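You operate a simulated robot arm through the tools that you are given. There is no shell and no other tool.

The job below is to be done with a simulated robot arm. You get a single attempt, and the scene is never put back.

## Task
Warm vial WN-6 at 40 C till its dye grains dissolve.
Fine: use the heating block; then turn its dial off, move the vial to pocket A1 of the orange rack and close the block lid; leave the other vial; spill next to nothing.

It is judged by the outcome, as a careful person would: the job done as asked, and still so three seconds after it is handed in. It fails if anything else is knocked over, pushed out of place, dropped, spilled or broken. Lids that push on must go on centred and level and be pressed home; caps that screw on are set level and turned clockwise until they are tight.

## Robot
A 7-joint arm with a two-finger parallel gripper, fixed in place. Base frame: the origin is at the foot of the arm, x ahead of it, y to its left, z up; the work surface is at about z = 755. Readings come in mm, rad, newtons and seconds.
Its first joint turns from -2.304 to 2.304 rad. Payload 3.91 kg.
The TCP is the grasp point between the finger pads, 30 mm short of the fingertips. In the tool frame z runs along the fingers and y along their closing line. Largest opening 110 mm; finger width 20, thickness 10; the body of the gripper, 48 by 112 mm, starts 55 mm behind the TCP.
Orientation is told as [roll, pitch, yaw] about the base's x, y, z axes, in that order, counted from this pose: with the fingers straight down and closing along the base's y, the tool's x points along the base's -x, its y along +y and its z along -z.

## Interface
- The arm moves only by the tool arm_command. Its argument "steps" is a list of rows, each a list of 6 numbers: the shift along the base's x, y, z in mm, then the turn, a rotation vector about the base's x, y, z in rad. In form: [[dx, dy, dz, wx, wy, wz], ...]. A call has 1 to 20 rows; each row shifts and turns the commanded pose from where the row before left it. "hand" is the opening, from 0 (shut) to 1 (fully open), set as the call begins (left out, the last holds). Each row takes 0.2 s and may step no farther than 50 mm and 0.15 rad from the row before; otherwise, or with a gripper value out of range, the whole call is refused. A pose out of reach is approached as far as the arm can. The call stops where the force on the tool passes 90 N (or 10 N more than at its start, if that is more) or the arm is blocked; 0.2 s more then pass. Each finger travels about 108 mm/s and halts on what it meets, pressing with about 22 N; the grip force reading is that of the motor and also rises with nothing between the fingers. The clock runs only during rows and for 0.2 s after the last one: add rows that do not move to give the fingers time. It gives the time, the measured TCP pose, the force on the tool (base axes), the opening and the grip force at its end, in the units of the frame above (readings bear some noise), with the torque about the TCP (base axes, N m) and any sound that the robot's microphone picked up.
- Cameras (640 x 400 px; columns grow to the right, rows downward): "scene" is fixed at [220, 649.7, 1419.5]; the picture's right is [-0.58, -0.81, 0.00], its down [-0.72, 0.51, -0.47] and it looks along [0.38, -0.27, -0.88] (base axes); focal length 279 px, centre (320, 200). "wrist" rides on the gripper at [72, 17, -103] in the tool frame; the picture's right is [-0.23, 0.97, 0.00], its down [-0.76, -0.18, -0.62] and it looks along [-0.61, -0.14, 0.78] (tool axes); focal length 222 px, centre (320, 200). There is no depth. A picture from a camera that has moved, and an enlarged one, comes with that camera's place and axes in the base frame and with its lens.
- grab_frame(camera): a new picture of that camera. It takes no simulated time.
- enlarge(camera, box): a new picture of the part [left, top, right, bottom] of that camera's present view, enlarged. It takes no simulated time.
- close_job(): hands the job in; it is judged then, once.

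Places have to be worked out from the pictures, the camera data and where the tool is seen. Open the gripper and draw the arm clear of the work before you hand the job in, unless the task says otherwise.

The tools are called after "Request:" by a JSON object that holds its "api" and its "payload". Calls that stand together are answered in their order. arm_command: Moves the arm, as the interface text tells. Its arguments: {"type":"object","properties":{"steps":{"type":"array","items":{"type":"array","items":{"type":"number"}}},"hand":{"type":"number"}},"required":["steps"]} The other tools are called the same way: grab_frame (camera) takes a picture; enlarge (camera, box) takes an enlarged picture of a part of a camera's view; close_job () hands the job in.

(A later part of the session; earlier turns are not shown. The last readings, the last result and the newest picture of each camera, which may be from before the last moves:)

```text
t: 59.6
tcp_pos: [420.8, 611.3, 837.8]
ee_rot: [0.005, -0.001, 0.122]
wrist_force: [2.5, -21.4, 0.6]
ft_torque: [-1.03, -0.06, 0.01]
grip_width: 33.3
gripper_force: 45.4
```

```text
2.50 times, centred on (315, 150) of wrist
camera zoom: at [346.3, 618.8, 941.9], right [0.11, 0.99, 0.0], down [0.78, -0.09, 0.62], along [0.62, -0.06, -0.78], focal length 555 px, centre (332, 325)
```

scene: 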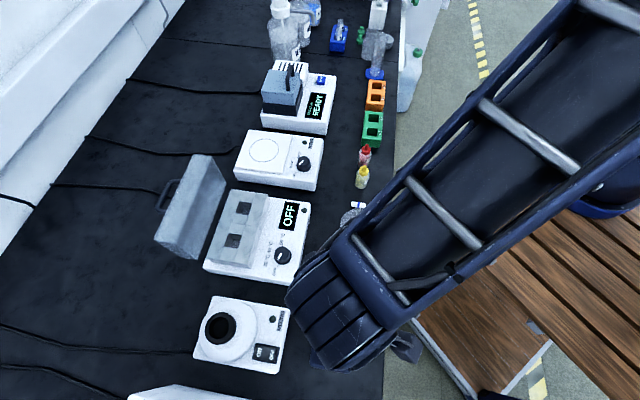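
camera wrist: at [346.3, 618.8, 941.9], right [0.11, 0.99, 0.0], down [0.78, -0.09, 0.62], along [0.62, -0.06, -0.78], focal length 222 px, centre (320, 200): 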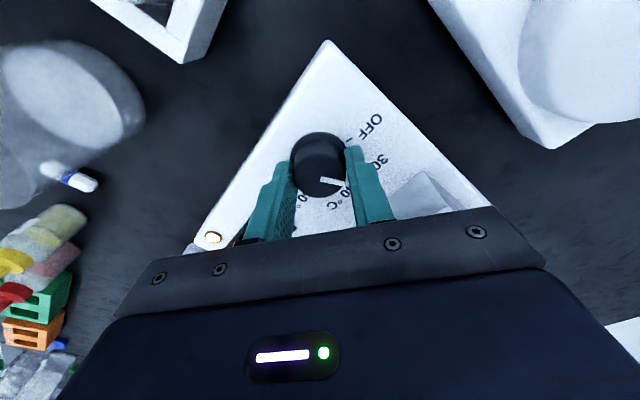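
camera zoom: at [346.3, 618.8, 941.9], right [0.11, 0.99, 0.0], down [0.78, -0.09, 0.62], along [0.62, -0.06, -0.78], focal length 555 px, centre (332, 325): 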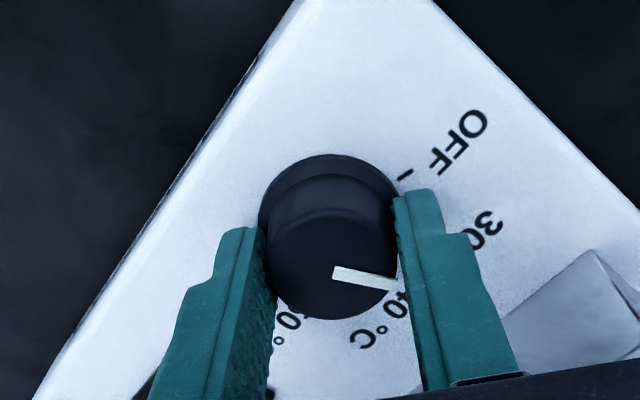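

The knob follows and the lamp lit. I continue the second 50° toward 40 °C, easing 1 mm to relieve the side force.

Request:
{"api": "arm_command", "payload": {"steps": [[0, -1, 0, 0, 0, -0.125], [0, 0, 0, 0, 0, -0.125], [0, 0, 0, 0, 0, -0.125], [0, 0, 0, 0, 0, -0.125], [0, 0, 0, 0, 0, -0.125], [0, 0, 0, 0, 0, -0.125], [0, 0, 0, 0, 0, -0.12], [0, 0, 0, 0, 0, 0]]}}

Request:
{"api": "enlarge", "payload": {"camera": "wrist", "box": [200, 70, 430, 230]}}

Request:
{"api": "grab_frame", "payload": {"camera": "scene"}}

```text
t: 61.4
tcp_pos: [420.1, 609.9, 837.6]
ee_rot: [0.002, -0.001, -0.748]
wrist_force: [7.2, -5.8, -8.6]
ft_torque: [-0.69, 0.12, -0.03]
grip_width: 33.2
gripper_force: 45.4
```

```text
2.50 times, centred on (315, 150) of wrist
camera zoom: at [377.9, 671.6, 941.9], right [0.83, 0.56, 0.0], down [0.44, -0.65, 0.62], along [0.35, -0.51, -0.78], focal length 555 px, centre (332, 325)
```

zoom: 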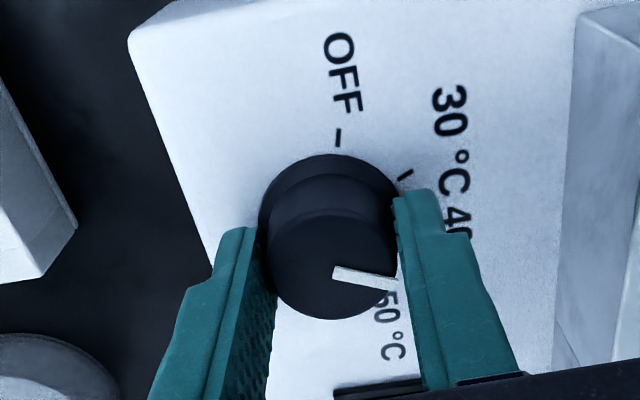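

```text
taken
```

scene: 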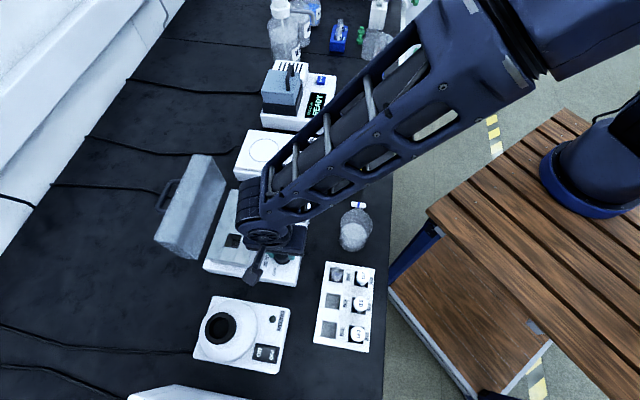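

Turned ~100° in total. I release the knob and rise to read the display.

Request:
{"api": "arm_command", "payload": {"hand": 0.5, "steps": [[0, 0, 0, 0, 0, 0], [0, 0, 0, 0, 0, 0]]}}

Request:
{"api": "arm_command", "payload": {"steps": [[0, 0, 15, 0, 0, 0], [0, 0, 30, 0, 0, 0], [0, 0, 40, 0, 0, 0], [-10, -10, 30, 0, 0, 0], [-20, -20, 0, 0, 0, 0], [-20, -20, 0, 0, 0, 0], [0, 0, 0, 0, 0, 0]]}}

Request:
{"api": "grab_frame", "payload": {"camera": "wrist"}}

Request:
{"api": "enlarge", "payload": {"camera": "scene", "box": [205, 180, 315, 290]}}

```text
t: 62.0
tcp_pos: [419.0, 609.3, 839.0]
ee_rot: [0.006, 0.0, -0.745]
wrist_force: [0.7, 0.1, 0.3]
ft_torque: [0.05, 0.0, 0.01]
grip_width: 55.0
gripper_force: 0.1
```

```text
t: 63.6
tcp_pos: [369.5, 558.8, 954.7]
ee_rot: [0.002, 0.002, -0.746]
wrist_force: [-0.4, 0.0, -0.5]
ft_torque: [-0.02, 0.0, 0.01]
grip_width: 54.9
gripper_force: 0.0
```

```text
taken
camera wrist: at [326.9, 621.0, 1056.7], right [0.83, 0.56, 0.0], down [0.44, -0.65, 0.62], along [0.35, -0.51, -0.78], focal length 222 px, centre (320, 200)
```

wrist: 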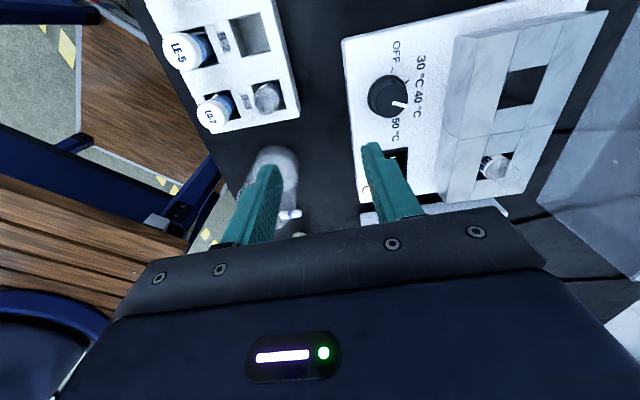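

```text
3.64 times, centred on (260, 235) of scene
camera zoom: at [220.0, 649.7, 1419.5], right [-0.58, -0.81, 0.0], down [-0.72, 0.51, -0.47], along [0.38, -0.27, -0.88], focal length 1013 px, centre (538, 73)
```

zoom: 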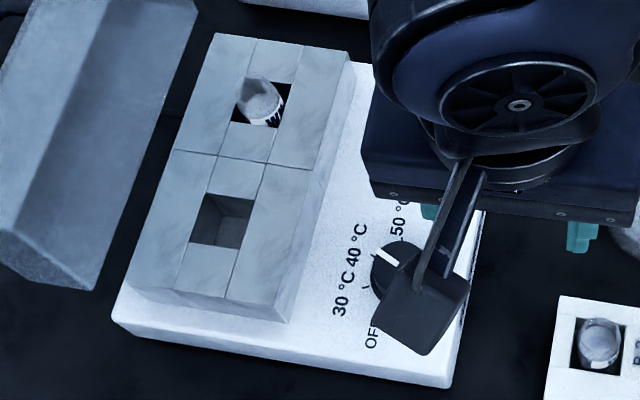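

The dial pointer looks to be at 40. I retract further toward the robot so the display can be read.

Request:
{"api": "arm_command", "payload": {"steps": [[0, -30, 30, 0, 0, 0], [0, -40, 30, 0, 0, 0], [10, -40, 20, 0, 0, 0], [10, -30, 0, 0, 0, 0], [0, 0, 0, 0, 0, 0]]}}

Request:
{"api": "enlarge", "payload": {"camera": "scene", "box": [205, 180, 315, 290]}}

Request:
{"api": "enlarge", "payload": {"camera": "scene", "box": [230, 190, 265, 220]}}

Request:
{"api": "enlarge", "payload": {"camera": "scene", "box": [256, 190, 316, 280]}}

```text
t: 64.8
tcp_pos: [391.4, 418.8, 1033.6]
ee_rot: [0.003, -0.001, -0.745]
wrist_force: [0.3, 0.4, -1.1]
ft_torque: [-0.03, -0.01, 0.01]
grip_width: 55.1
gripper_force: 0.1
```

```text
3.64 times, centred on (260, 235) of scene
camera zoom: at [220.0, 649.7, 1419.5], right [-0.58, -0.81, 0.0], down [-0.72, 0.51, -0.47], along [0.38, -0.27, -0.88], focal length 1013 px, centre (538, 73)
```

zoom: 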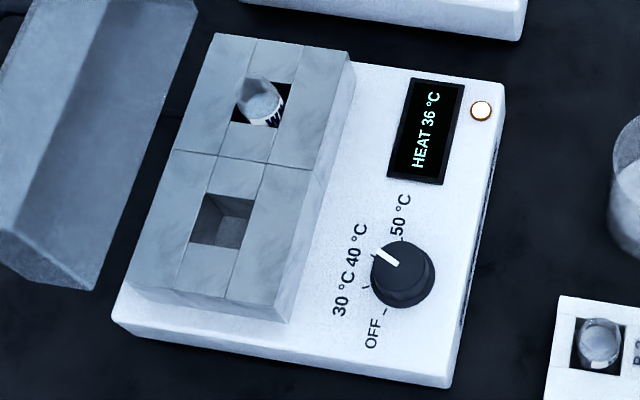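

```text
13.33 times, centred on (248, 205) of scene
camera zoom: at [220.0, 649.7, 1419.5], right [-0.58, -0.81, 0.0], down [-0.72, 0.51, -0.47], along [0.38, -0.27, -0.88], focal length 3715 px, centre (1287, 133)
```

zoom: 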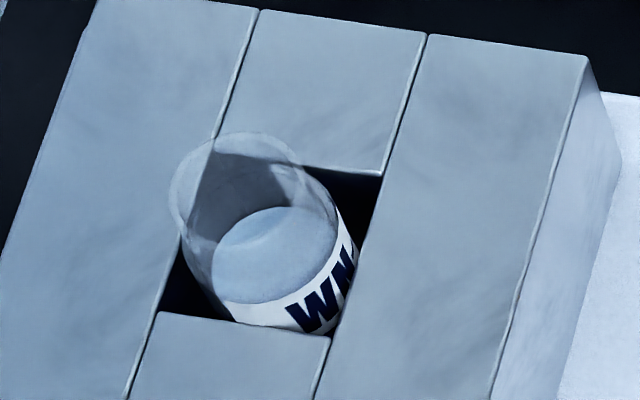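

```text
4.44 times, centred on (286, 235) of scene
camera zoom: at [220.0, 649.7, 1419.5], right [-0.58, -0.81, 0.0], down [-0.72, 0.51, -0.47], along [0.38, -0.27, -0.88], focal length 1238 px, centre (471, 44)
```

zoom: 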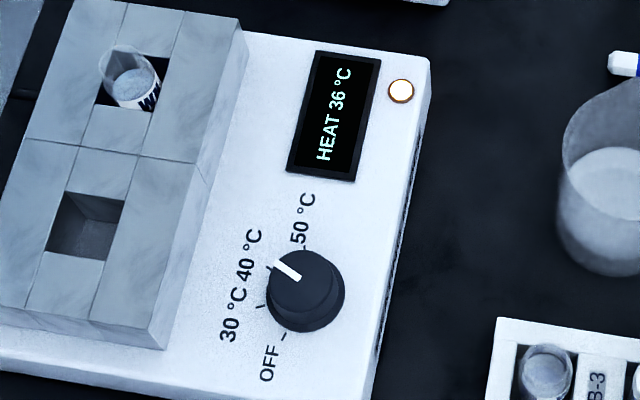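

Display shows HEAT 36 °C and the pointer is on 40 °C. I wait and watch the display and the vial contents.

Request:
{"api": "arm_command", "payload": {"steps": [[0, 0, 0, 0, 0, 0], [0, 0, 0, 0, 0, 0], [0, 0, 0, 0, 0, 0], [0, 0, 0, 0, 0, 0], [0, 0, 0, 0, 0, 0], [0, 0, 0, 0, 0, 0], [0, 0, 0, 0, 0, 0], [0, 0, 0, 0, 0, 0], [0, 0, 0, 0, 0, 0], [0, 0, 0, 0, 0, 0], [0, 0, 0, 0, 0, 0], [0, 0, 0, 0, 0, 0], [0, 0, 0, 0, 0, 0], [0, 0, 0, 0, 0, 0], [0, 0, 0, 0, 0, 0], [0, 0, 0, 0, 0, 0], [0, 0, 0, 0, 0, 0], [0, 0, 0, 0, 0, 0], [0, 0, 0, 0, 0, 0], [0, 0, 0, 0, 0, 0]]}}

Request:
{"api": "enlarge", "payload": {"camera": "scene", "box": [256, 190, 316, 280]}}

Request:
{"api": "enlarge", "payload": {"camera": "scene", "box": [240, 196, 258, 212]}}

```text
t: 69.0
tcp_pos: [392.0, 418.9, 1033.5]
ee_rot: [0.005, 0.002, -0.744]
wrist_force: [-0.4, 0.0, -0.4]
ft_torque: [-0.02, -0.01, 0.0]
grip_width: 55.3
gripper_force: 0.0
```

```text
4.44 times, centred on (286, 235) of scene
camera zoom: at [220.0, 649.7, 1419.5], right [-0.58, -0.81, 0.0], down [-0.72, 0.51, -0.47], along [0.38, -0.27, -0.88], focal length 1238 px, centre (471, 44)
```

zoom: 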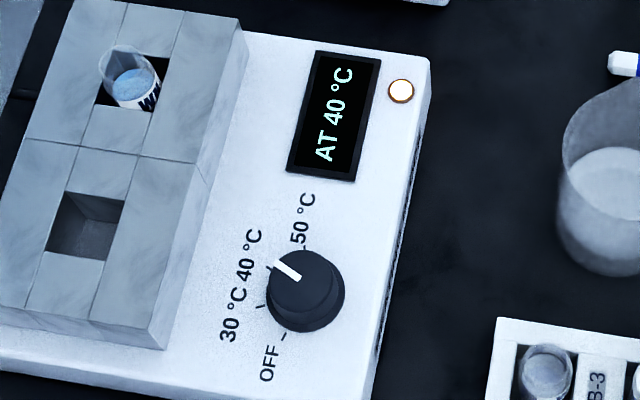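

```text
16.00 times, centred on (249, 204) of scene
camera zoom: at [220.0, 649.7, 1419.5], right [-0.58, -0.81, 0.0], down [-0.72, 0.51, -0.47], along [0.38, -0.27, -0.88], focal length 4458 px, centre (1456, 136)
```

zoom: 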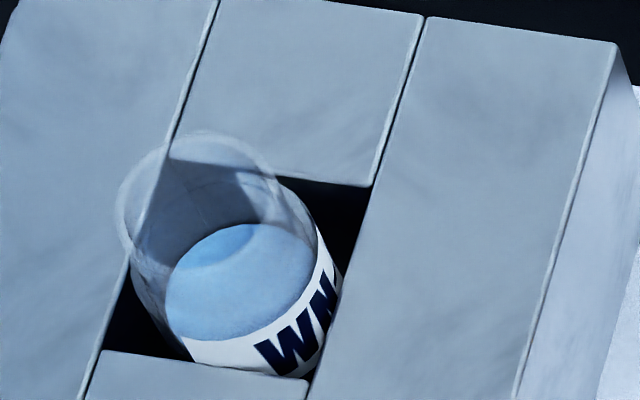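

The block is at 40 °C and the liquid is turning blue — the grains are dissolving. I wait further until the colour stops changing.

Request:
{"api": "arm_command", "payload": {"steps": [[0, 0, 0, 0, 0, 0], [0, 0, 0, 0, 0, 0], [0, 0, 0, 0, 0, 0], [0, 0, 0, 0, 0, 0], [0, 0, 0, 0, 0, 0], [0, 0, 0, 0, 0, 0], [0, 0, 0, 0, 0, 0], [0, 0, 0, 0, 0, 0], [0, 0, 0, 0, 0, 0], [0, 0, 0, 0, 0, 0], [0, 0, 0, 0, 0, 0], [0, 0, 0, 0, 0, 0], [0, 0, 0, 0, 0, 0], [0, 0, 0, 0, 0, 0], [0, 0, 0, 0, 0, 0], [0, 0, 0, 0, 0, 0], [0, 0, 0, 0, 0, 0], [0, 0, 0, 0, 0, 0], [0, 0, 0, 0, 0, 0], [0, 0, 0, 0, 0, 0]]}}

Request:
{"api": "enlarge", "payload": {"camera": "scene", "box": [240, 196, 258, 212]}}

Request:
{"api": "arm_command", "payload": {"steps": [[0, 0, 0, 0, 0, 0], [0, 0, 0, 0, 0, 0], [0, 0, 0, 0, 0, 0], [0, 0, 0, 0, 0, 0], [0, 0, 0, 0, 0, 0], [0, 0, 0, 0, 0, 0], [0, 0, 0, 0, 0, 0], [0, 0, 0, 0, 0, 0], [0, 0, 0, 0, 0, 0], [0, 0, 0, 0, 0, 0], [0, 0, 0, 0, 0, 0], [0, 0, 0, 0, 0, 0], [0, 0, 0, 0, 0, 0], [0, 0, 0, 0, 0, 0], [0, 0, 0, 0, 0, 0], [0, 0, 0, 0, 0, 0], [0, 0, 0, 0, 0, 0], [0, 0, 0, 0, 0, 0], [0, 0, 0, 0, 0, 0], [0, 0, 0, 0, 0, 0]]}}

Request:
{"api": "enlarge", "payload": {"camera": "scene", "box": [240, 196, 258, 212]}}

Request:
{"api": "enlarge", "payload": {"camera": "scene", "box": [256, 190, 316, 280]}}

```text
t: 73.2
tcp_pos: [391.7, 419.3, 1034.3]
ee_rot: [0.004, -0.001, -0.747]
wrist_force: [1.0, 0.6, -0.6]
ft_torque: [0.02, 0.04, 0.0]
grip_width: 54.8
gripper_force: 0.0
```

```text
16.00 times, centred on (249, 204) of scene
camera zoom: at [220.0, 649.7, 1419.5], right [-0.58, -0.81, 0.0], down [-0.72, 0.51, -0.47], along [0.38, -0.27, -0.88], focal length 4458 px, centre (1456, 136)
```

zoom: 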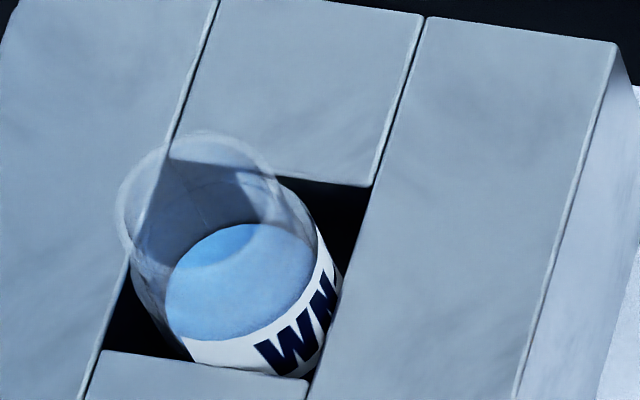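

```text
t: 77.4
tcp_pos: [391.5, 419.6, 1034.2]
ee_rot: [0.006, -0.002, -0.745]
wrist_force: [-0.1, 0.4, 0.4]
ft_torque: [0.0, 0.0, 0.04]
grip_width: 54.8
gripper_force: 0.1
```

```text
16.00 times, centred on (249, 204) of scene
camera zoom: at [220.0, 649.7, 1419.5], right [-0.58, -0.81, 0.0], down [-0.72, 0.51, -0.47], along [0.38, -0.27, -0.88], focal length 4458 px, centre (1456, 136)
```

zoom: 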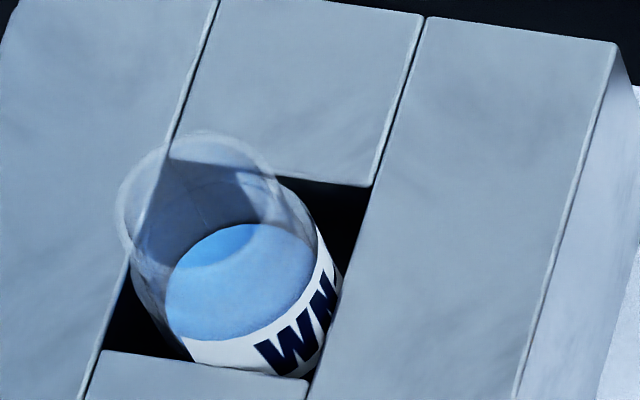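

```text
4.44 times, centred on (286, 235) of scene
camera zoom: at [220.0, 649.7, 1419.5], right [-0.58, -0.81, 0.0], down [-0.72, 0.51, -0.47], along [0.38, -0.27, -0.88], focal length 1238 px, centre (471, 44)
```

zoom: 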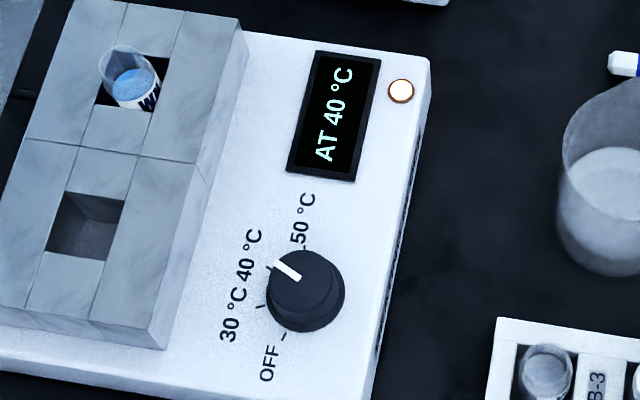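

The colour seems near steady. To check for remaining grains I bring the wrist camera above the vial.

Request:
{"api": "arm_command", "payload": {"steps": [[16.5, 18.8, 5, 0, 0, 0.1275], [16.5, 18.8, 5, 0, 0, 0.1275], [16.5, 18.8, 5, 0, 0, 0.1275], [16.5, 18.8, 5, 0, 0, 0.1275], [16.5, 18.8, 5, 0, 0, 0.1275], [16.5, 18.8, 0, 0, 0, 0.1275], [16.5, 18.8, 0, 0, 0, 0.1275], [16.5, 18.8, 0, 0, 0, 0.1275], [16.5, 18.8, 0, 0, 0, 0.1275], [16.5, 18.8, 0, 0, 0, 0.1275], [16.5, 18.8, 0, 0, 0, 0.1275], [16.5, 18.8, 0, 0, 0, 0.1275], [0, 0, 0, 0, 0, 0]]}}

Request:
{"api": "grab_frame", "payload": {"camera": "wrist"}}

Request:
{"api": "enlarge", "payload": {"camera": "wrist", "box": [290, 30, 370, 90]}}

```text
t: 80.2
tcp_pos: [584.9, 646.3, 1058.1]
ee_rot: [0.004, -0.001, 0.787]
wrist_force: [-0.1, -0.3, -0.5]
ft_torque: [-0.03, 0.0, 0.0]
grip_width: 55.0
gripper_force: 0.0
```

```text
taken
camera wrist: at [523.6, 607.0, 1161.8], right [-0.53, 0.85, 0.0], down [0.67, 0.41, 0.62], along [0.53, 0.33, -0.78], focal length 222 px, centre (320, 200)
```

wrist: 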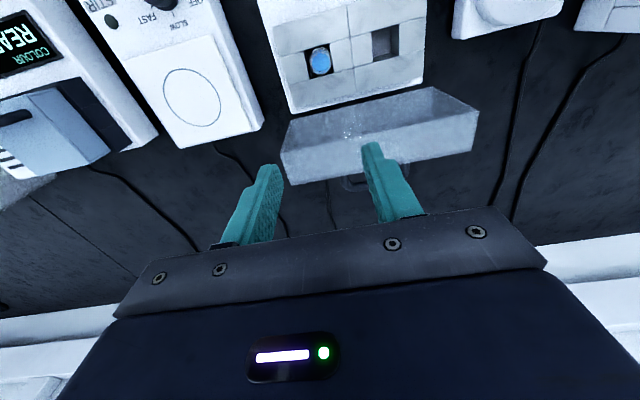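

```text
6.67 times, centred on (330, 60) of wrist
camera zoom: at [523.6, 607.0, 1161.8], right [-0.53, 0.85, 0.0], down [0.67, 0.41, 0.62], along [0.53, 0.33, -0.78], focal length 1481 px, centre (253, 1133)
```

zoom: 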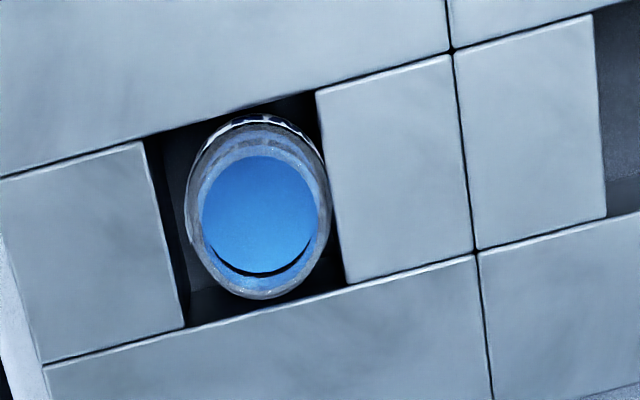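

Request:
{"api": "enlarge", "payload": {"camera": "wrist", "box": [308, 42, 336, 78]}}

Request:
{"api": "arm_command", "payload": {"steps": [[0, 0, 0, 0, 0, 0], [0, 0, 0, 0, 0, 0], [0, 0, 0, 0, 0, 0], [0, 0, 0, 0, 0, 0], [0, 0, 0, 0, 0, 0], [0, 0, 0, 0, 0, 0], [0, 0, 0, 0, 0, 0], [0, 0, 0, 0, 0, 0], [0, 0, 0, 0, 0, 0], [0, 0, 0, 0, 0, 0], [0, 0, 0, 0, 0, 0], [0, 0, 0, 0, 0, 0], [0, 0, 0, 0, 0, 0], [0, 0, 0, 0, 0, 0], [0, 0, 0, 0, 0, 0], [0, 0, 0, 0, 0, 0], [0, 0, 0, 0, 0, 0], [0, 0, 0, 0, 0, 0], [0, 0, 0, 0, 0, 0], [0, 0, 0, 0, 0, 0]]}}

Request:
{"api": "enlarge", "payload": {"camera": "wrist", "box": [308, 42, 336, 78]}}

Request:
{"api": "enlarge", "payload": {"camera": "scene", "box": [310, 310, 370, 355]}}

```text
11.11 times, centred on (322, 60) of wrist
camera zoom: at [523.6, 607.0, 1161.8], right [-0.53, 0.85, 0.0], down [0.67, 0.41, 0.62], along [0.53, 0.33, -0.78], focal length 2468 px, centre (298, 1756)
```

zoom: 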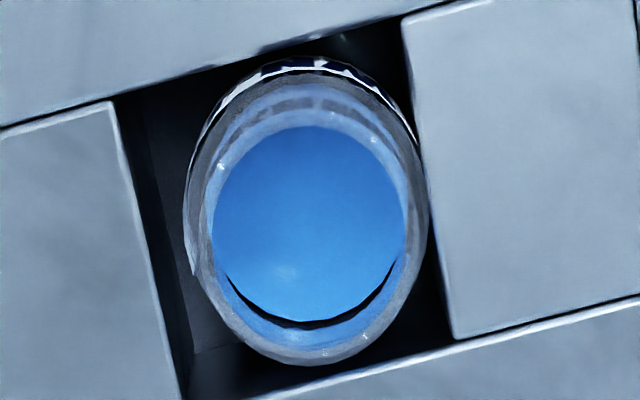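

```text
t: 84.4
tcp_pos: [587.3, 646.2, 1058.9]
ee_rot: [0.005, -0.001, 0.785]
wrist_force: [-0.4, 0.0, 0.4]
ft_torque: [0.01, 0.02, 0.01]
grip_width: 55.1
gripper_force: 0.1
```

```text
11.11 times, centred on (322, 60) of wrist
camera zoom: at [523.4, 607.0, 1161.7], right [-0.53, 0.85, 0.0], down [0.67, 0.41, 0.62], along [0.53, 0.33, -0.78], focal length 2468 px, centre (298, 1756)
```

zoom: 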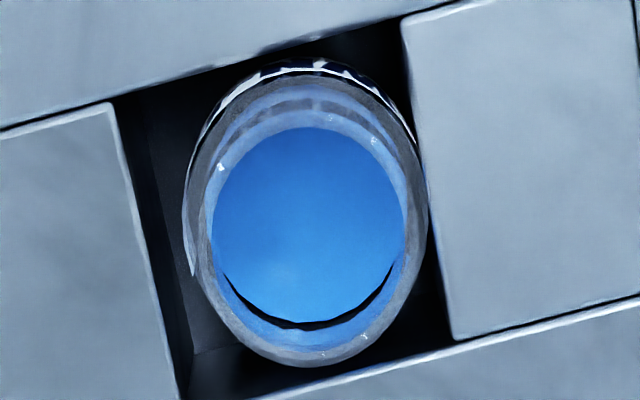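

```text
8.89 times, centred on (340, 332) of scene
camera zoom: at [220.0, 649.7, 1419.5], right [-0.58, -0.81, 0.0], down [-0.72, 0.51, -0.47], along [0.38, -0.27, -0.88], focal length 2476 px, centre (142, -978)
```

zoom: 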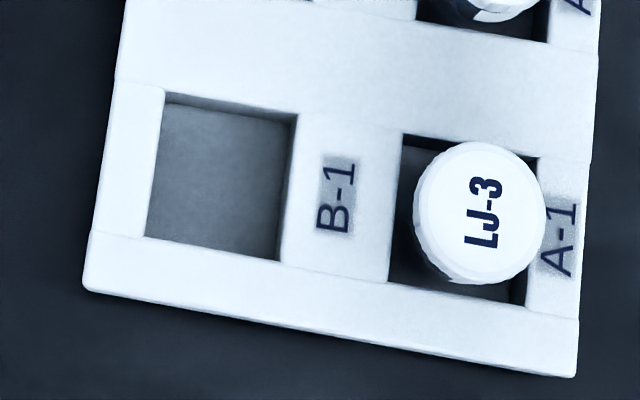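

A faint pale patch in the liquid faded between pictures; I wait some more to be sure all grains are gone.

Request:
{"api": "arm_command", "payload": {"steps": [[0, 0, 0, 0, 0, 0], [0, 0, 0, 0, 0, 0], [0, 0, 0, 0, 0, 0], [0, 0, 0, 0, 0, 0], [0, 0, 0, 0, 0, 0], [0, 0, 0, 0, 0, 0], [0, 0, 0, 0, 0, 0], [0, 0, 0, 0, 0, 0], [0, 0, 0, 0, 0, 0], [0, 0, 0, 0, 0, 0], [0, 0, 0, 0, 0, 0], [0, 0, 0, 0, 0, 0], [0, 0, 0, 0, 0, 0], [0, 0, 0, 0, 0, 0], [0, 0, 0, 0, 0, 0], [0, 0, 0, 0, 0, 0], [0, 0, 0, 0, 0, 0], [0, 0, 0, 0, 0, 0], [0, 0, 0, 0, 0, 0], [0, 0, 0, 0, 0, 0]]}}

Request:
{"api": "enlarge", "payload": {"camera": "wrist", "box": [308, 42, 336, 78]}}

Request:
{"api": "arm_command", "payload": {"steps": [[0, 0, 0, 0, 0, 0], [0, 0, 0, 0, 0, 0], [0, 0, 0, 0, 0, 0], [0, 0, 0, 0, 0, 0], [0, 0, 0, 0, 0, 0], [0, 0, 0, 0, 0, 0], [0, 0, 0, 0, 0, 0], [0, 0, 0, 0, 0, 0], [0, 0, 0, 0, 0, 0], [0, 0, 0, 0, 0, 0], [0, 0, 0, 0, 0, 0], [0, 0, 0, 0, 0, 0], [0, 0, 0, 0, 0, 0], [0, 0, 0, 0, 0, 0], [0, 0, 0, 0, 0, 0], [0, 0, 0, 0, 0, 0], [0, 0, 0, 0, 0, 0], [0, 0, 0, 0, 0, 0], [0, 0, 0, 0, 0, 0], [0, 0, 0, 0, 0, 0]]}}

Request:
{"api": "enlarge", "payload": {"camera": "wrist", "box": [308, 42, 336, 78]}}

Request:
{"api": "enlarge", "payload": {"camera": "scene", "box": [205, 180, 315, 290]}}

```text
t: 88.6
tcp_pos: [585.1, 646.6, 1058.0]
ee_rot: [0.006, -0.001, 0.785]
wrist_force: [0.3, 0.1, -0.2]
ft_torque: [0.03, 0.0, 0.02]
grip_width: 54.9
gripper_force: 0.0
```

```text
11.11 times, centred on (322, 60) of wrist
camera zoom: at [523.4, 607.0, 1161.7], right [-0.53, 0.85, 0.0], down [0.67, 0.41, 0.62], along [0.53, 0.33, -0.78], focal length 2468 px, centre (298, 1756)
```

zoom: 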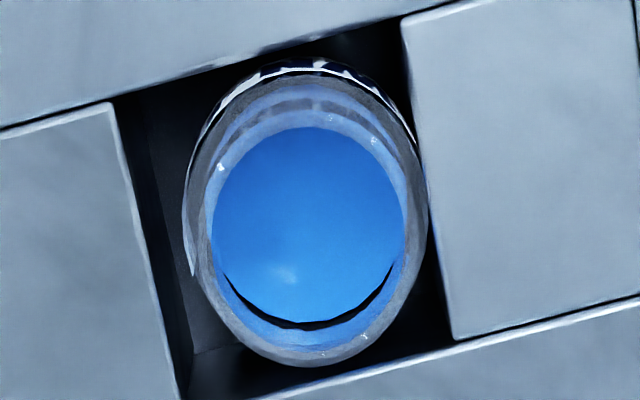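

```text
t: 92.8
tcp_pos: [586.3, 646.3, 1057.5]
ee_rot: [0.005, 0.001, 0.784]
wrist_force: [0.3, -0.6, -0.2]
ft_torque: [-0.03, 0.02, -0.02]
grip_width: 54.9
gripper_force: 0.1
```

```text
11.11 times, centred on (322, 60) of wrist
camera zoom: at [523.4, 607.0, 1161.7], right [-0.53, 0.85, 0.0], down [0.67, 0.41, 0.62], along [0.53, 0.33, -0.78], focal length 2468 px, centre (298, 1756)
```

zoom: 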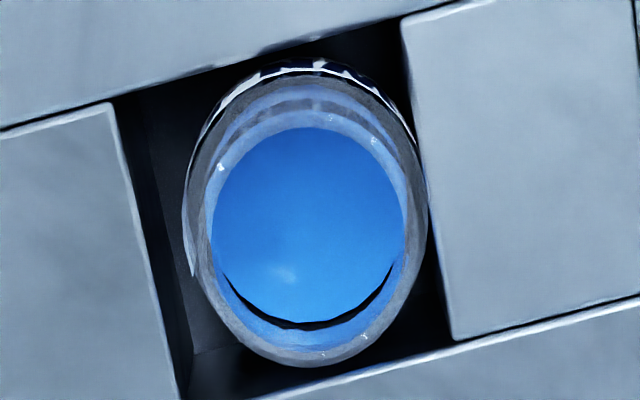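

```text
3.64 times, centred on (260, 235) of scene
camera zoom: at [220.0, 649.7, 1419.5], right [-0.58, -0.81, 0.0], down [-0.72, 0.51, -0.47], along [0.38, -0.27, -0.88], focal length 1013 px, centre (538, 73)
```

zoom: 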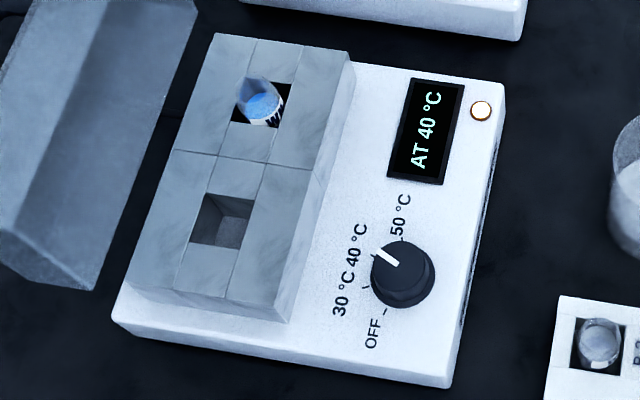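

The liquid is a uniform clear blue with only a fixed reflection: grains dissolved at 40 °C. Now I return to the dial to turn it OFF, starting at yaw −0.745.

Request:
{"api": "arm_command", "payload": {"hand": 0.5, "steps": [[-15, -3.3, 0, 0, 0, -0.139], [-15, -3.3, 0, 0, 0, -0.139], [-15, -3.3, 0, 0, 0, -0.139], [-15, -3.3, 0, 0, 0, -0.139], [-15, -3.3, 0, 0, 0, -0.139], [-15, -3.3, 0, 0, 0, -0.139], [-15, -3.3, -10, 0, 0, -0.139], [-15, -3.3, -20, 0, 0, -0.139], [-15, -3.3, -30, 0, 0, -0.139], [-15, -3.3, -30, 0, 0, -0.139], [-15.5, -2.5, -30, 0, 0, -0.139], [0, 0, 0, 0, 0, 0]]}}

Request:
{"api": "enlarge", "payload": {"camera": "wrist", "box": [230, 60, 430, 200]}}

```text
t: 95.4
tcp_pos: [423.6, 609.0, 938.6]
ee_rot: [0.004, 0.0, -0.744]
wrist_force: [0.0, -0.4, -0.1]
ft_torque: [0.0, -0.03, 0.0]
grip_width: 54.9
gripper_force: 0.0
```

```text
2.86 times, centred on (330, 130) of wrist
camera zoom: at [382.1, 671.2, 1041.7], right [0.83, 0.56, 0.0], down [0.44, -0.65, 0.62], along [0.35, -0.51, -0.78], focal length 635 px, centre (291, 400)
```

zoom: 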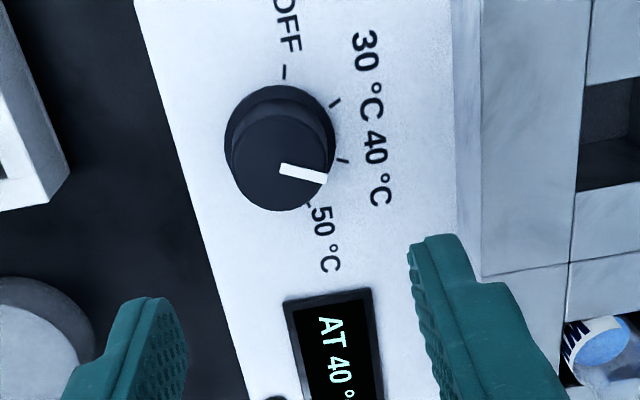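

Dial found at ≈(420.6,610.2). I shift 3 mm in x, descend to TCP z 839 and grip.

Request:
{"api": "arm_command", "payload": {"steps": [[-3, 0.4, -20, 0, 0, 0], [0, 0, -25, 0, 0, 0], [0, 0, -20, 0, 0, 0], [0, 0, -15, 0, 0, 0], [0, 0, -12, 0, 0, 0], [0, 0, -8, 0, 0, 0], [0, 0, 0, 0, 0, 0]]}}

Request:
{"api": "enlarge", "payload": {"camera": "wrist", "box": [200, 70, 430, 230]}}

Request:
{"api": "arm_command", "payload": {"hand": 0, "steps": [[0, 0, 0, 0, 0, 0], [0, 0, 0, 0, 0, 0], [0, 0, 0, 0, 0, 0]]}}

```text
t: 97.0
tcp_pos: [420.8, 610.0, 838.7]
ee_rot: [0.006, 0.0, -0.742]
wrist_force: [-0.9, 0.2, -1.0]
ft_torque: [0.02, 0.03, -0.01]
grip_width: 55.1
gripper_force: 0.1
```

```text
2.50 times, centred on (315, 150) of wrist
camera zoom: at [377.4, 672.4, 942.1], right [0.83, 0.56, 0.0], down [0.44, -0.65, 0.62], along [0.35, -0.51, -0.78], focal length 555 px, centre (332, 325)
```

zoom: 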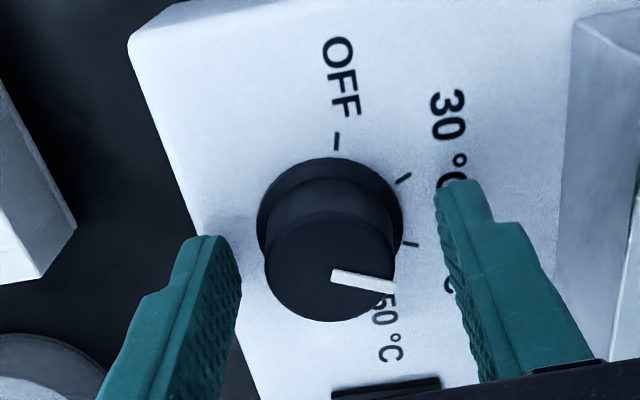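

```text
t: 97.8
tcp_pos: [418.7, 609.9, 838.6]
ee_rot: [0.003, 0.0, -0.742]
wrist_force: [-4.6, -8.1, 2.2]
ft_torque: [-0.54, 0.4, 0.01]
grip_width: 33.1
gripper_force: 44.7
```

Gripped; I turn it counter-clockwise 100° back to OFF.

Request:
{"api": "arm_command", "payload": {"steps": [[-0.4, -0.4, 0, 0, 0, 0.125], [0, 0, 0, 0, 0, 0.125], [0, 0, 0, 0, 0, 0.125], [0, 0, 0, 0, 0, 0.125], [0, 0, 0, 0, 0, 0.125], [0, 0, 0, 0, 0, 0.125], [0, 0, 0, 0, 0, 0.125], [0, 0, 0, 0, 0, 0.125], [0, 0, 0, 0, 0, 0.125], [0, 0, 0, 0, 0, 0.125], [0, 0, 0, 0, 0, 0.125], [0, 0, 0, 0, 0, 0.125], [0, 0, 0, 0, 0, 0.125], [0, 0, 0, 0, 0, 0.12], [0, 0, 0, 0, 0, 0]]}}

Request:
{"api": "enlarge", "payload": {"camera": "wrist", "box": [120, 70, 430, 230]}}

```text
t: 101.0
tcp_pos: [420.4, 609.7, 838.6]
ee_rot: [0.005, -0.001, 1.004]
wrist_force: [5.8, 3.1, 8.1]
ft_torque: [-0.14, -0.56, -0.38]
grip_width: 33.2
gripper_force: 45.2
```

```text
2.06 times, centred on (275, 150) of wrist
camera zoom: at [366.6, 559.1, 942.1], right [-0.7, 0.71, 0.0], down [0.56, 0.55, 0.62], along [0.44, 0.44, -0.78], focal length 459 px, centre (413, 303)
```

zoom: 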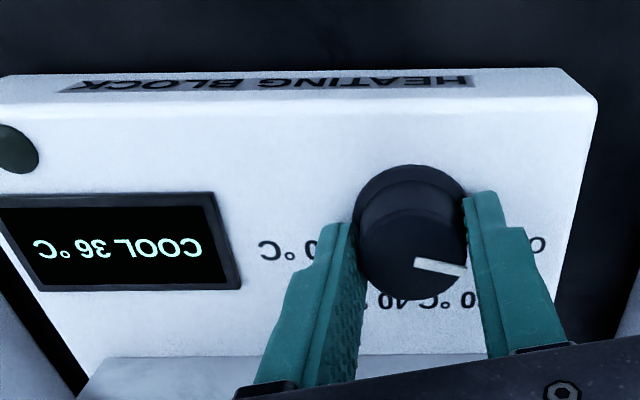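

The lamp is off and the display reads COOL 36 °C; the end stop is felt. I release, rise, and check the pointer.

Request:
{"api": "arm_command", "payload": {"hand": 0.5, "steps": [[0, 0, 0, 0, 0, 0], [0, 0, 0, 0, 0, 0]]}}

Request:
{"api": "arm_command", "payload": {"steps": [[0, 0, 15, 0, 0, 0], [0, 0, 30, 0, 0, 0], [0, 0, 40, 0, 0, 0], [0, 0, 30, 0, 0, 0], [0, 0, 0, 0, 0, 0]]}}

Request:
{"api": "enlarge", "payload": {"camera": "wrist", "box": [160, 70, 400, 220]}}

```text
t: 101.6
tcp_pos: [419.1, 610.0, 838.5]
ee_rot: [0.005, -0.001, 1.002]
wrist_force: [-0.4, -0.2, 0.3]
ft_torque: [0.0, 0.0, 0.03]
grip_width: 54.7
gripper_force: 0.1
```

```text
t: 102.8
tcp_pos: [419.0, 611.8, 954.8]
ee_rot: [0.005, -0.001, 1.0]
wrist_force: [-0.7, -1.0, 0.5]
ft_torque: [-0.01, 0.01, 0.0]
grip_width: 55.0
gripper_force: 0.1
```

```text
2.67 times, centred on (280, 145) of wrist
camera zoom: at [366.2, 559.3, 1057.6], right [-0.7, 0.72, 0.0], down [0.56, 0.54, 0.62], along [0.44, 0.44, -0.78], focal length 592 px, centre (427, 347)
```

zoom: 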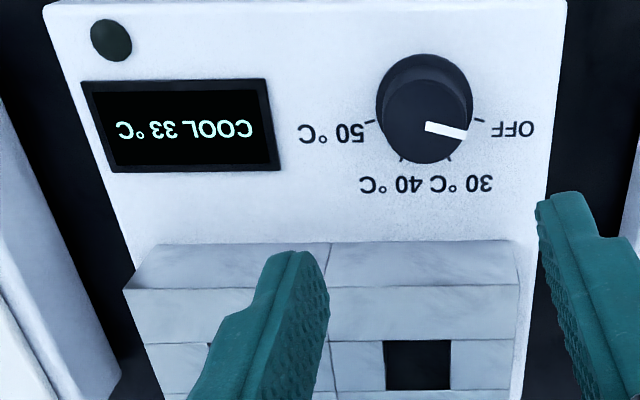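

Dial is at OFF and the block is cooling. Next I go above the vial (≈(552.6,624.5)) with yaw 45°.

Request:
{"api": "arm_command", "payload": {"steps": [[16.6, 1.8, 0, 0, 0, -0.0269], [16.6, 1.8, 0, 0, 0, -0.0269], [16.6, 1.8, 0, 0, 0, -0.0269], [16.6, 1.8, 0, 0, 0, -0.0269], [16.6, 1.8, 0, 0, 0, -0.0269], [16.6, 1.8, 0, 0, 0, -0.0269], [16.6, 1.8, 0, 0, 0, -0.0269], [16.6, 1.8, 0, 0, 0, -0.0269], [0, 0, 0, 0, 0, 0]]}}

Request:
{"api": "enlarge", "payload": {"camera": "wrist", "box": [220, 60, 420, 200]}}

Request:
{"api": "enlarge", "payload": {"camera": "wrist", "box": [290, 80, 350, 140]}}

```text
t: 104.8
tcp_pos: [551.4, 624.4, 951.8]
ee_rot: [0.006, -0.001, 0.788]
wrist_force: [-0.1, 0.5, -0.1]
ft_torque: [-0.01, 0.0, -0.01]
grip_width: 55.1
gripper_force: 0.0
```

```text
2.86 times, centred on (320, 130) of wrist
camera zoom: at [489.2, 586.1, 1056.0], right [-0.53, 0.85, 0.0], down [0.67, 0.41, 0.62], along [0.53, 0.33, -0.78], focal length 635 px, centre (320, 400)
```

zoom: 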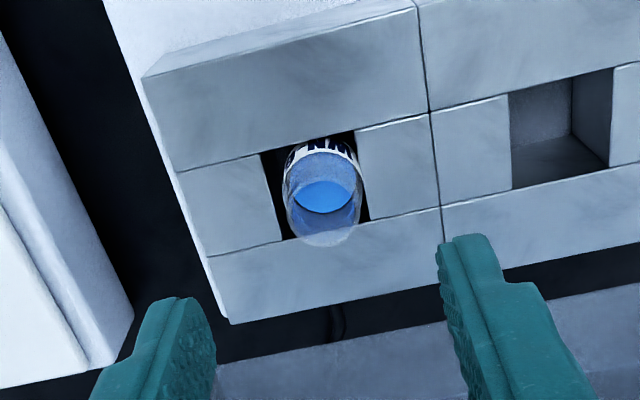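

```text
6.67 times, centred on (320, 110) of wrist
camera zoom: at [489.2, 586.1, 1056.0], right [-0.53, 0.85, 0.0], down [0.67, 0.41, 0.62], along [0.53, 0.33, -0.78], focal length 1481 px, centre (320, 800)
```

zoom: 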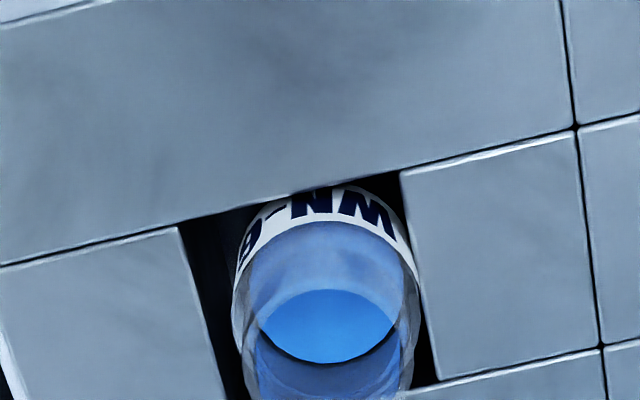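

The vial is within ~1 mm of the tool axis. I lower to TCP z≈878 (tips just above the block top) and grip.

Request:
{"api": "arm_command", "payload": {"steps": [[-0.4, 0.4, -15, 0, 0, 0], [0, 0, -20, 0, 0, 0], [0, 0, -15, 0, 0, 0], [0, 0, -12, 0, 0, 0], [0, 0, -8, 0, 0, 0], [0, 0, -4.5, 0, 0, 0], [0, 0, 0, 0, 0, 0]]}}

Request:
{"api": "enlarge", "payload": {"camera": "wrist", "box": [220, 80, 420, 220]}}

```text
t: 106.4
tcp_pos: [551.6, 625.0, 878.6]
ee_rot: [0.007, 0.0, 0.786]
wrist_force: [0.0, -0.1, 0.0]
ft_torque: [-0.01, 0.0, -0.02]
grip_width: 54.8
gripper_force: 0.1
```

```text
2.86 times, centred on (320, 150) of wrist
camera zoom: at [488.1, 585.9, 981.7], right [-0.53, 0.85, 0.0], down [0.67, 0.41, 0.62], along [0.53, 0.33, -0.78], focal length 635 px, centre (320, 343)
```

zoom: 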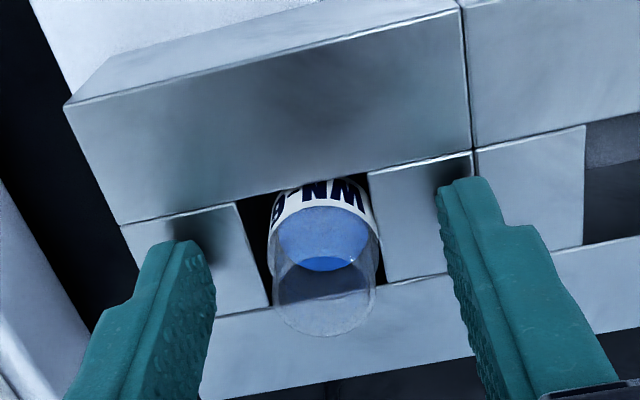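

Request:
{"api": "arm_command", "payload": {"hand": 0, "steps": [[0, 0, 0, 0, 0, 0], [0, 0, 0, 0, 0, 0], [0, 0, 0, 0, 0, 0], [0, 0, 0, 0, 0, 0]]}}

Request:
{"api": "arm_command", "payload": {"steps": [[0, 0, 3, 0, 0, 0], [0, 0, 5, 0, 0, 0], [0, 0, 6, 0, 0, 0], [0, 0, 0, 0, 0, 0]]}}

Request:
{"api": "enlarge", "payload": {"camera": "wrist", "box": [220, 80, 420, 220]}}

```text
t: 107.4
tcp_pos: [550.6, 625.5, 878.1]
ee_rot: [0.005, 0.0, 0.787]
wrist_force: [0.9, 0.1, -0.4]
ft_torque: [0.0, 0.03, 0.01]
grip_width: 24.6
gripper_force: 22.0
```

```text
t: 108.4
tcp_pos: [551.2, 624.9, 894.1]
ee_rot: [0.005, 0.0, 0.787]
wrist_force: [0.2, -0.1, 0.1]
ft_torque: [-0.01, -0.03, 0.0]
grip_width: 24.5
gripper_force: 21.3
```

```text
2.86 times, centred on (320, 150) of wrist
camera zoom: at [488.3, 586.4, 996.7], right [-0.53, 0.85, 0.0], down [0.67, 0.41, 0.62], along [0.53, 0.33, -0.78], focal length 635 px, centre (320, 343)
```

zoom: 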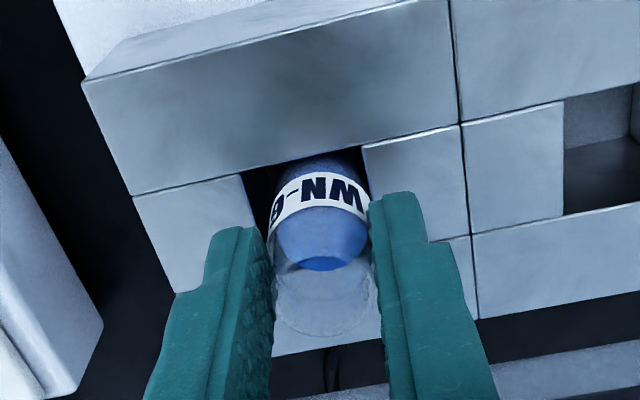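

The vial comes out cleanly. I lift it fully clear of the block.

Request:
{"api": "arm_command", "payload": {"steps": [[0, 0, 6, 0, 0, 0], [0, 0, 10, 0, 0, 0], [0, 0, 13, 0, 0, 0], [0, 0, 14, 0, 0, 0], [0, 0, 14, 0, 0, 0], [0, 0, 10, 0, 0, 0], [0, 0, 6, 0, 0, 0], [0, 0, 0, 0, 0, 0]]}}

Request:
{"api": "enlarge", "payload": {"camera": "wrist", "box": [220, 60, 420, 200]}}

Request:
{"api": "grab_frame", "payload": {"camera": "scene"}}

```text
t: 110.2
tcp_pos: [551.4, 625.2, 965.7]
ee_rot: [0.006, 0.001, 0.787]
wrist_force: [-0.5, 0.6, -0.3]
ft_torque: [-0.04, 0.0, -0.01]
grip_width: 24.2
gripper_force: 21.7
```

```text
2.86 times, centred on (320, 130) of wrist
camera zoom: at [488.8, 585.6, 1069.9], right [-0.53, 0.85, 0.0], down [0.67, 0.41, 0.62], along [0.53, 0.33, -0.78], focal length 635 px, centre (320, 400)
```

zoom: 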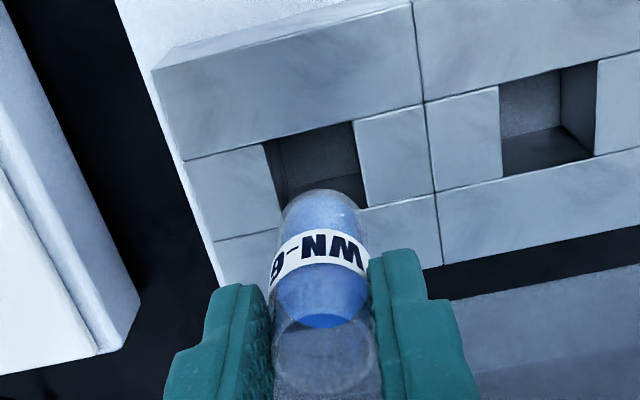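

```text
taken
```

scene: 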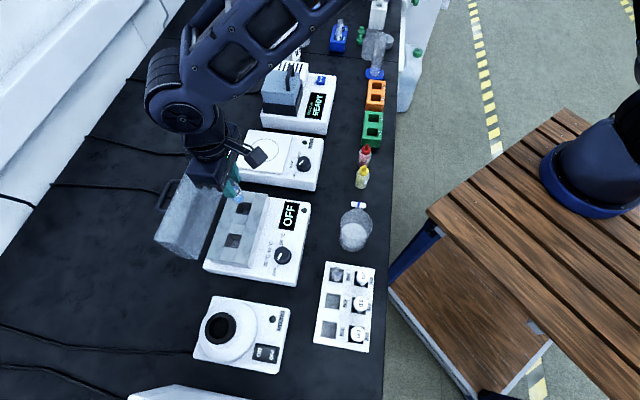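

WN-6 is lifted, liquid clear blue; the block display now reads OFF. I carry it level toward the orange rack at ≈(688,97), in two smooth legs.

Request:
{"api": "arm_command", "payload": {"steps": [[1.3, -5.1, 0, 0, 0, 0], [2.6, -10.1, 0, 0, 0, 0], [4, -15.2, 0, 0, 0, 0], [5.25, -20.3, 0, 0, 0, 0], [5.25, -20.3, 0, 0, 0, 0], [5.25, -20.3, 0, 0, 0, 0], [5.25, -20.3, 0, 0, 0, 0], [5.25, -20.3, 0, 0, 0, 0], [5.25, -20.3, 0, 0, 0, 0], [5.25, -20.3, 0, 0, 0, 0], [5.25, -20.3, 0, 0, 0, 0], [5.25, -20.3, 0, 0, 0, 0], [5.25, -20.3, 0, 0, 0, 0], [4, -15.2, 0, 0, 0, 0], [2.6, -10.1, 0, 0, 0, 0], [1.3, -5.1, 0, 0, 0, 0], [0, 0, 0, 0, 0, 0]]}}

Request:
{"api": "grab_frame", "payload": {"camera": "wrist"}}

Request:
{"api": "grab_frame", "payload": {"camera": "scene"}}

```text
t: 113.8
tcp_pos: [620.8, 362.0, 966.6]
ee_rot: [0.005, 0.0, 0.787]
wrist_force: [0.5, -0.5, 0.4]
ft_torque: [-0.01, 0.03, 0.01]
grip_width: 24.6
gripper_force: 21.9
```

```text
taken
camera wrist: at [557.1, 322.7, 1069.8], right [-0.53, 0.85, 0.0], down [0.67, 0.41, 0.62], along [0.53, 0.33, -0.78], focal length 222 px, centre (320, 200)
```

wrist: 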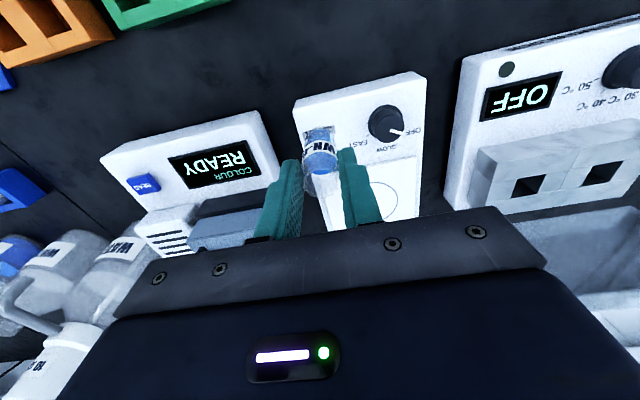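

```text
taken
```

scene: 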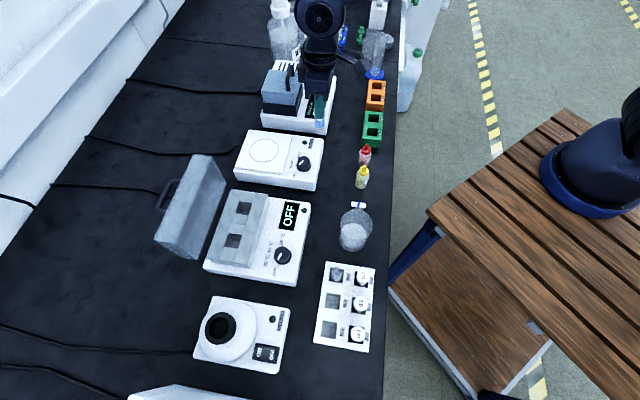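

Clear so far. Second leg to above the orange rack.

Request:
{"api": "arm_command", "payload": {"steps": [[1.3, -5.1, 0, 0, 0, 0], [2.6, -10.1, 0, 0, 0, 0], [4, -15.2, 0, 0, 0, 0], [5.25, -20.3, 0, 0, 0, 0], [5.25, -20.3, 0, 0, 0, 0], [5.25, -20.3, 0, 0, 0, 0], [5.25, -20.3, 0, 0, 0, 0], [5.25, -20.3, 0, 0, 0, 0], [5.25, -20.3, 0, 0, 0, 0], [5.25, -20.3, 0, 0, 0, 0], [5.25, -20.3, 0, 0, 0, 0], [5.25, -20.3, 0, 0, 0, 0], [5.25, -20.3, 0, 0, 0, 0], [4, -15.2, 0, 0, 0, 0], [2.6, -10.1, 0, 0, 0, 0], [1.3, -5.1, 0, 0, 0, 0], [0, 0, 0, 0, 0, 0]]}}

Request:
{"api": "grab_frame", "payload": {"camera": "wrist"}}

Request:
{"api": "grab_frame", "payload": {"camera": "scene"}}

Request:
{"api": "enlarge", "payload": {"camera": "wrist", "box": [220, 40, 420, 180]}}

```text
t: 117.4
tcp_pos: [685.7, 98.3, 966.1]
ee_rot: [0.005, 0.0, 0.788]
wrist_force: [0.4, 0.6, 0.8]
ft_torque: [-0.01, 0.01, -0.03]
grip_width: 24.4
gripper_force: 22.5
```

```text
taken
camera wrist: at [623.1, 59.2, 1069.3], right [-0.53, 0.85, 0.0], down [0.67, 0.41, 0.62], along [0.53, 0.33, -0.78], focal length 222 px, centre (320, 200)
```

wrist: 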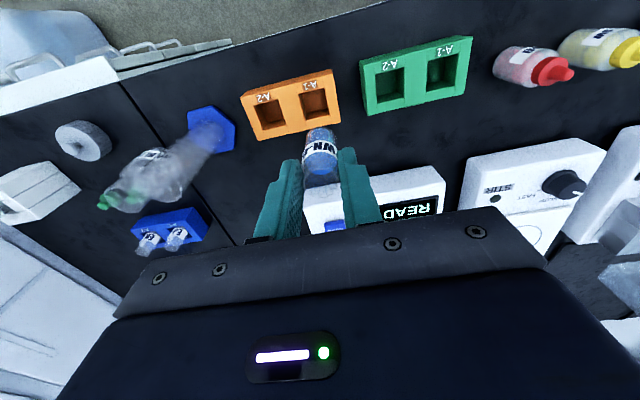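

```text
taken
```

scene: 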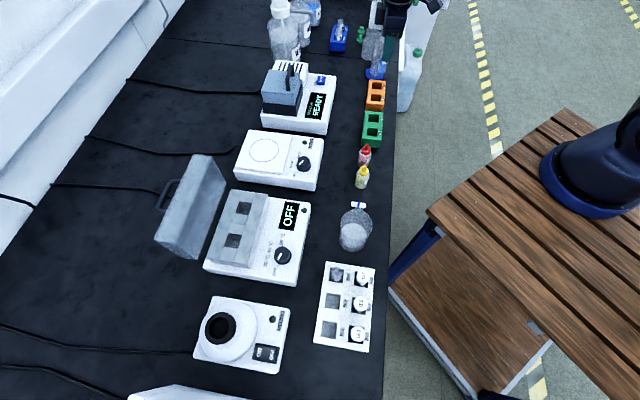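

```text
2.86 times, centred on (320, 110) of wrist
camera zoom: at [623.1, 59.2, 1069.3], right [-0.53, 0.85, 0.0], down [0.67, 0.41, 0.62], along [0.53, 0.33, -0.78], focal length 635 px, centre (320, 457)
```

zoom: 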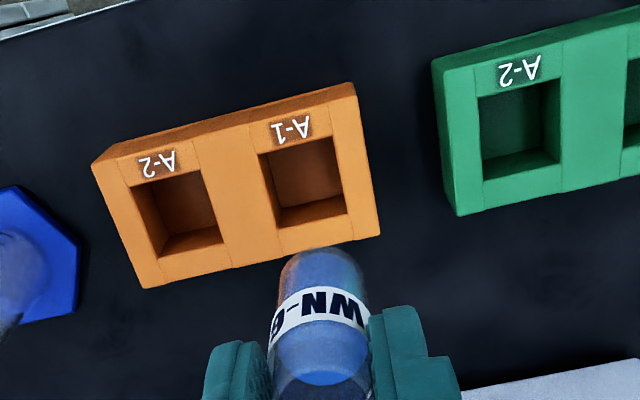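

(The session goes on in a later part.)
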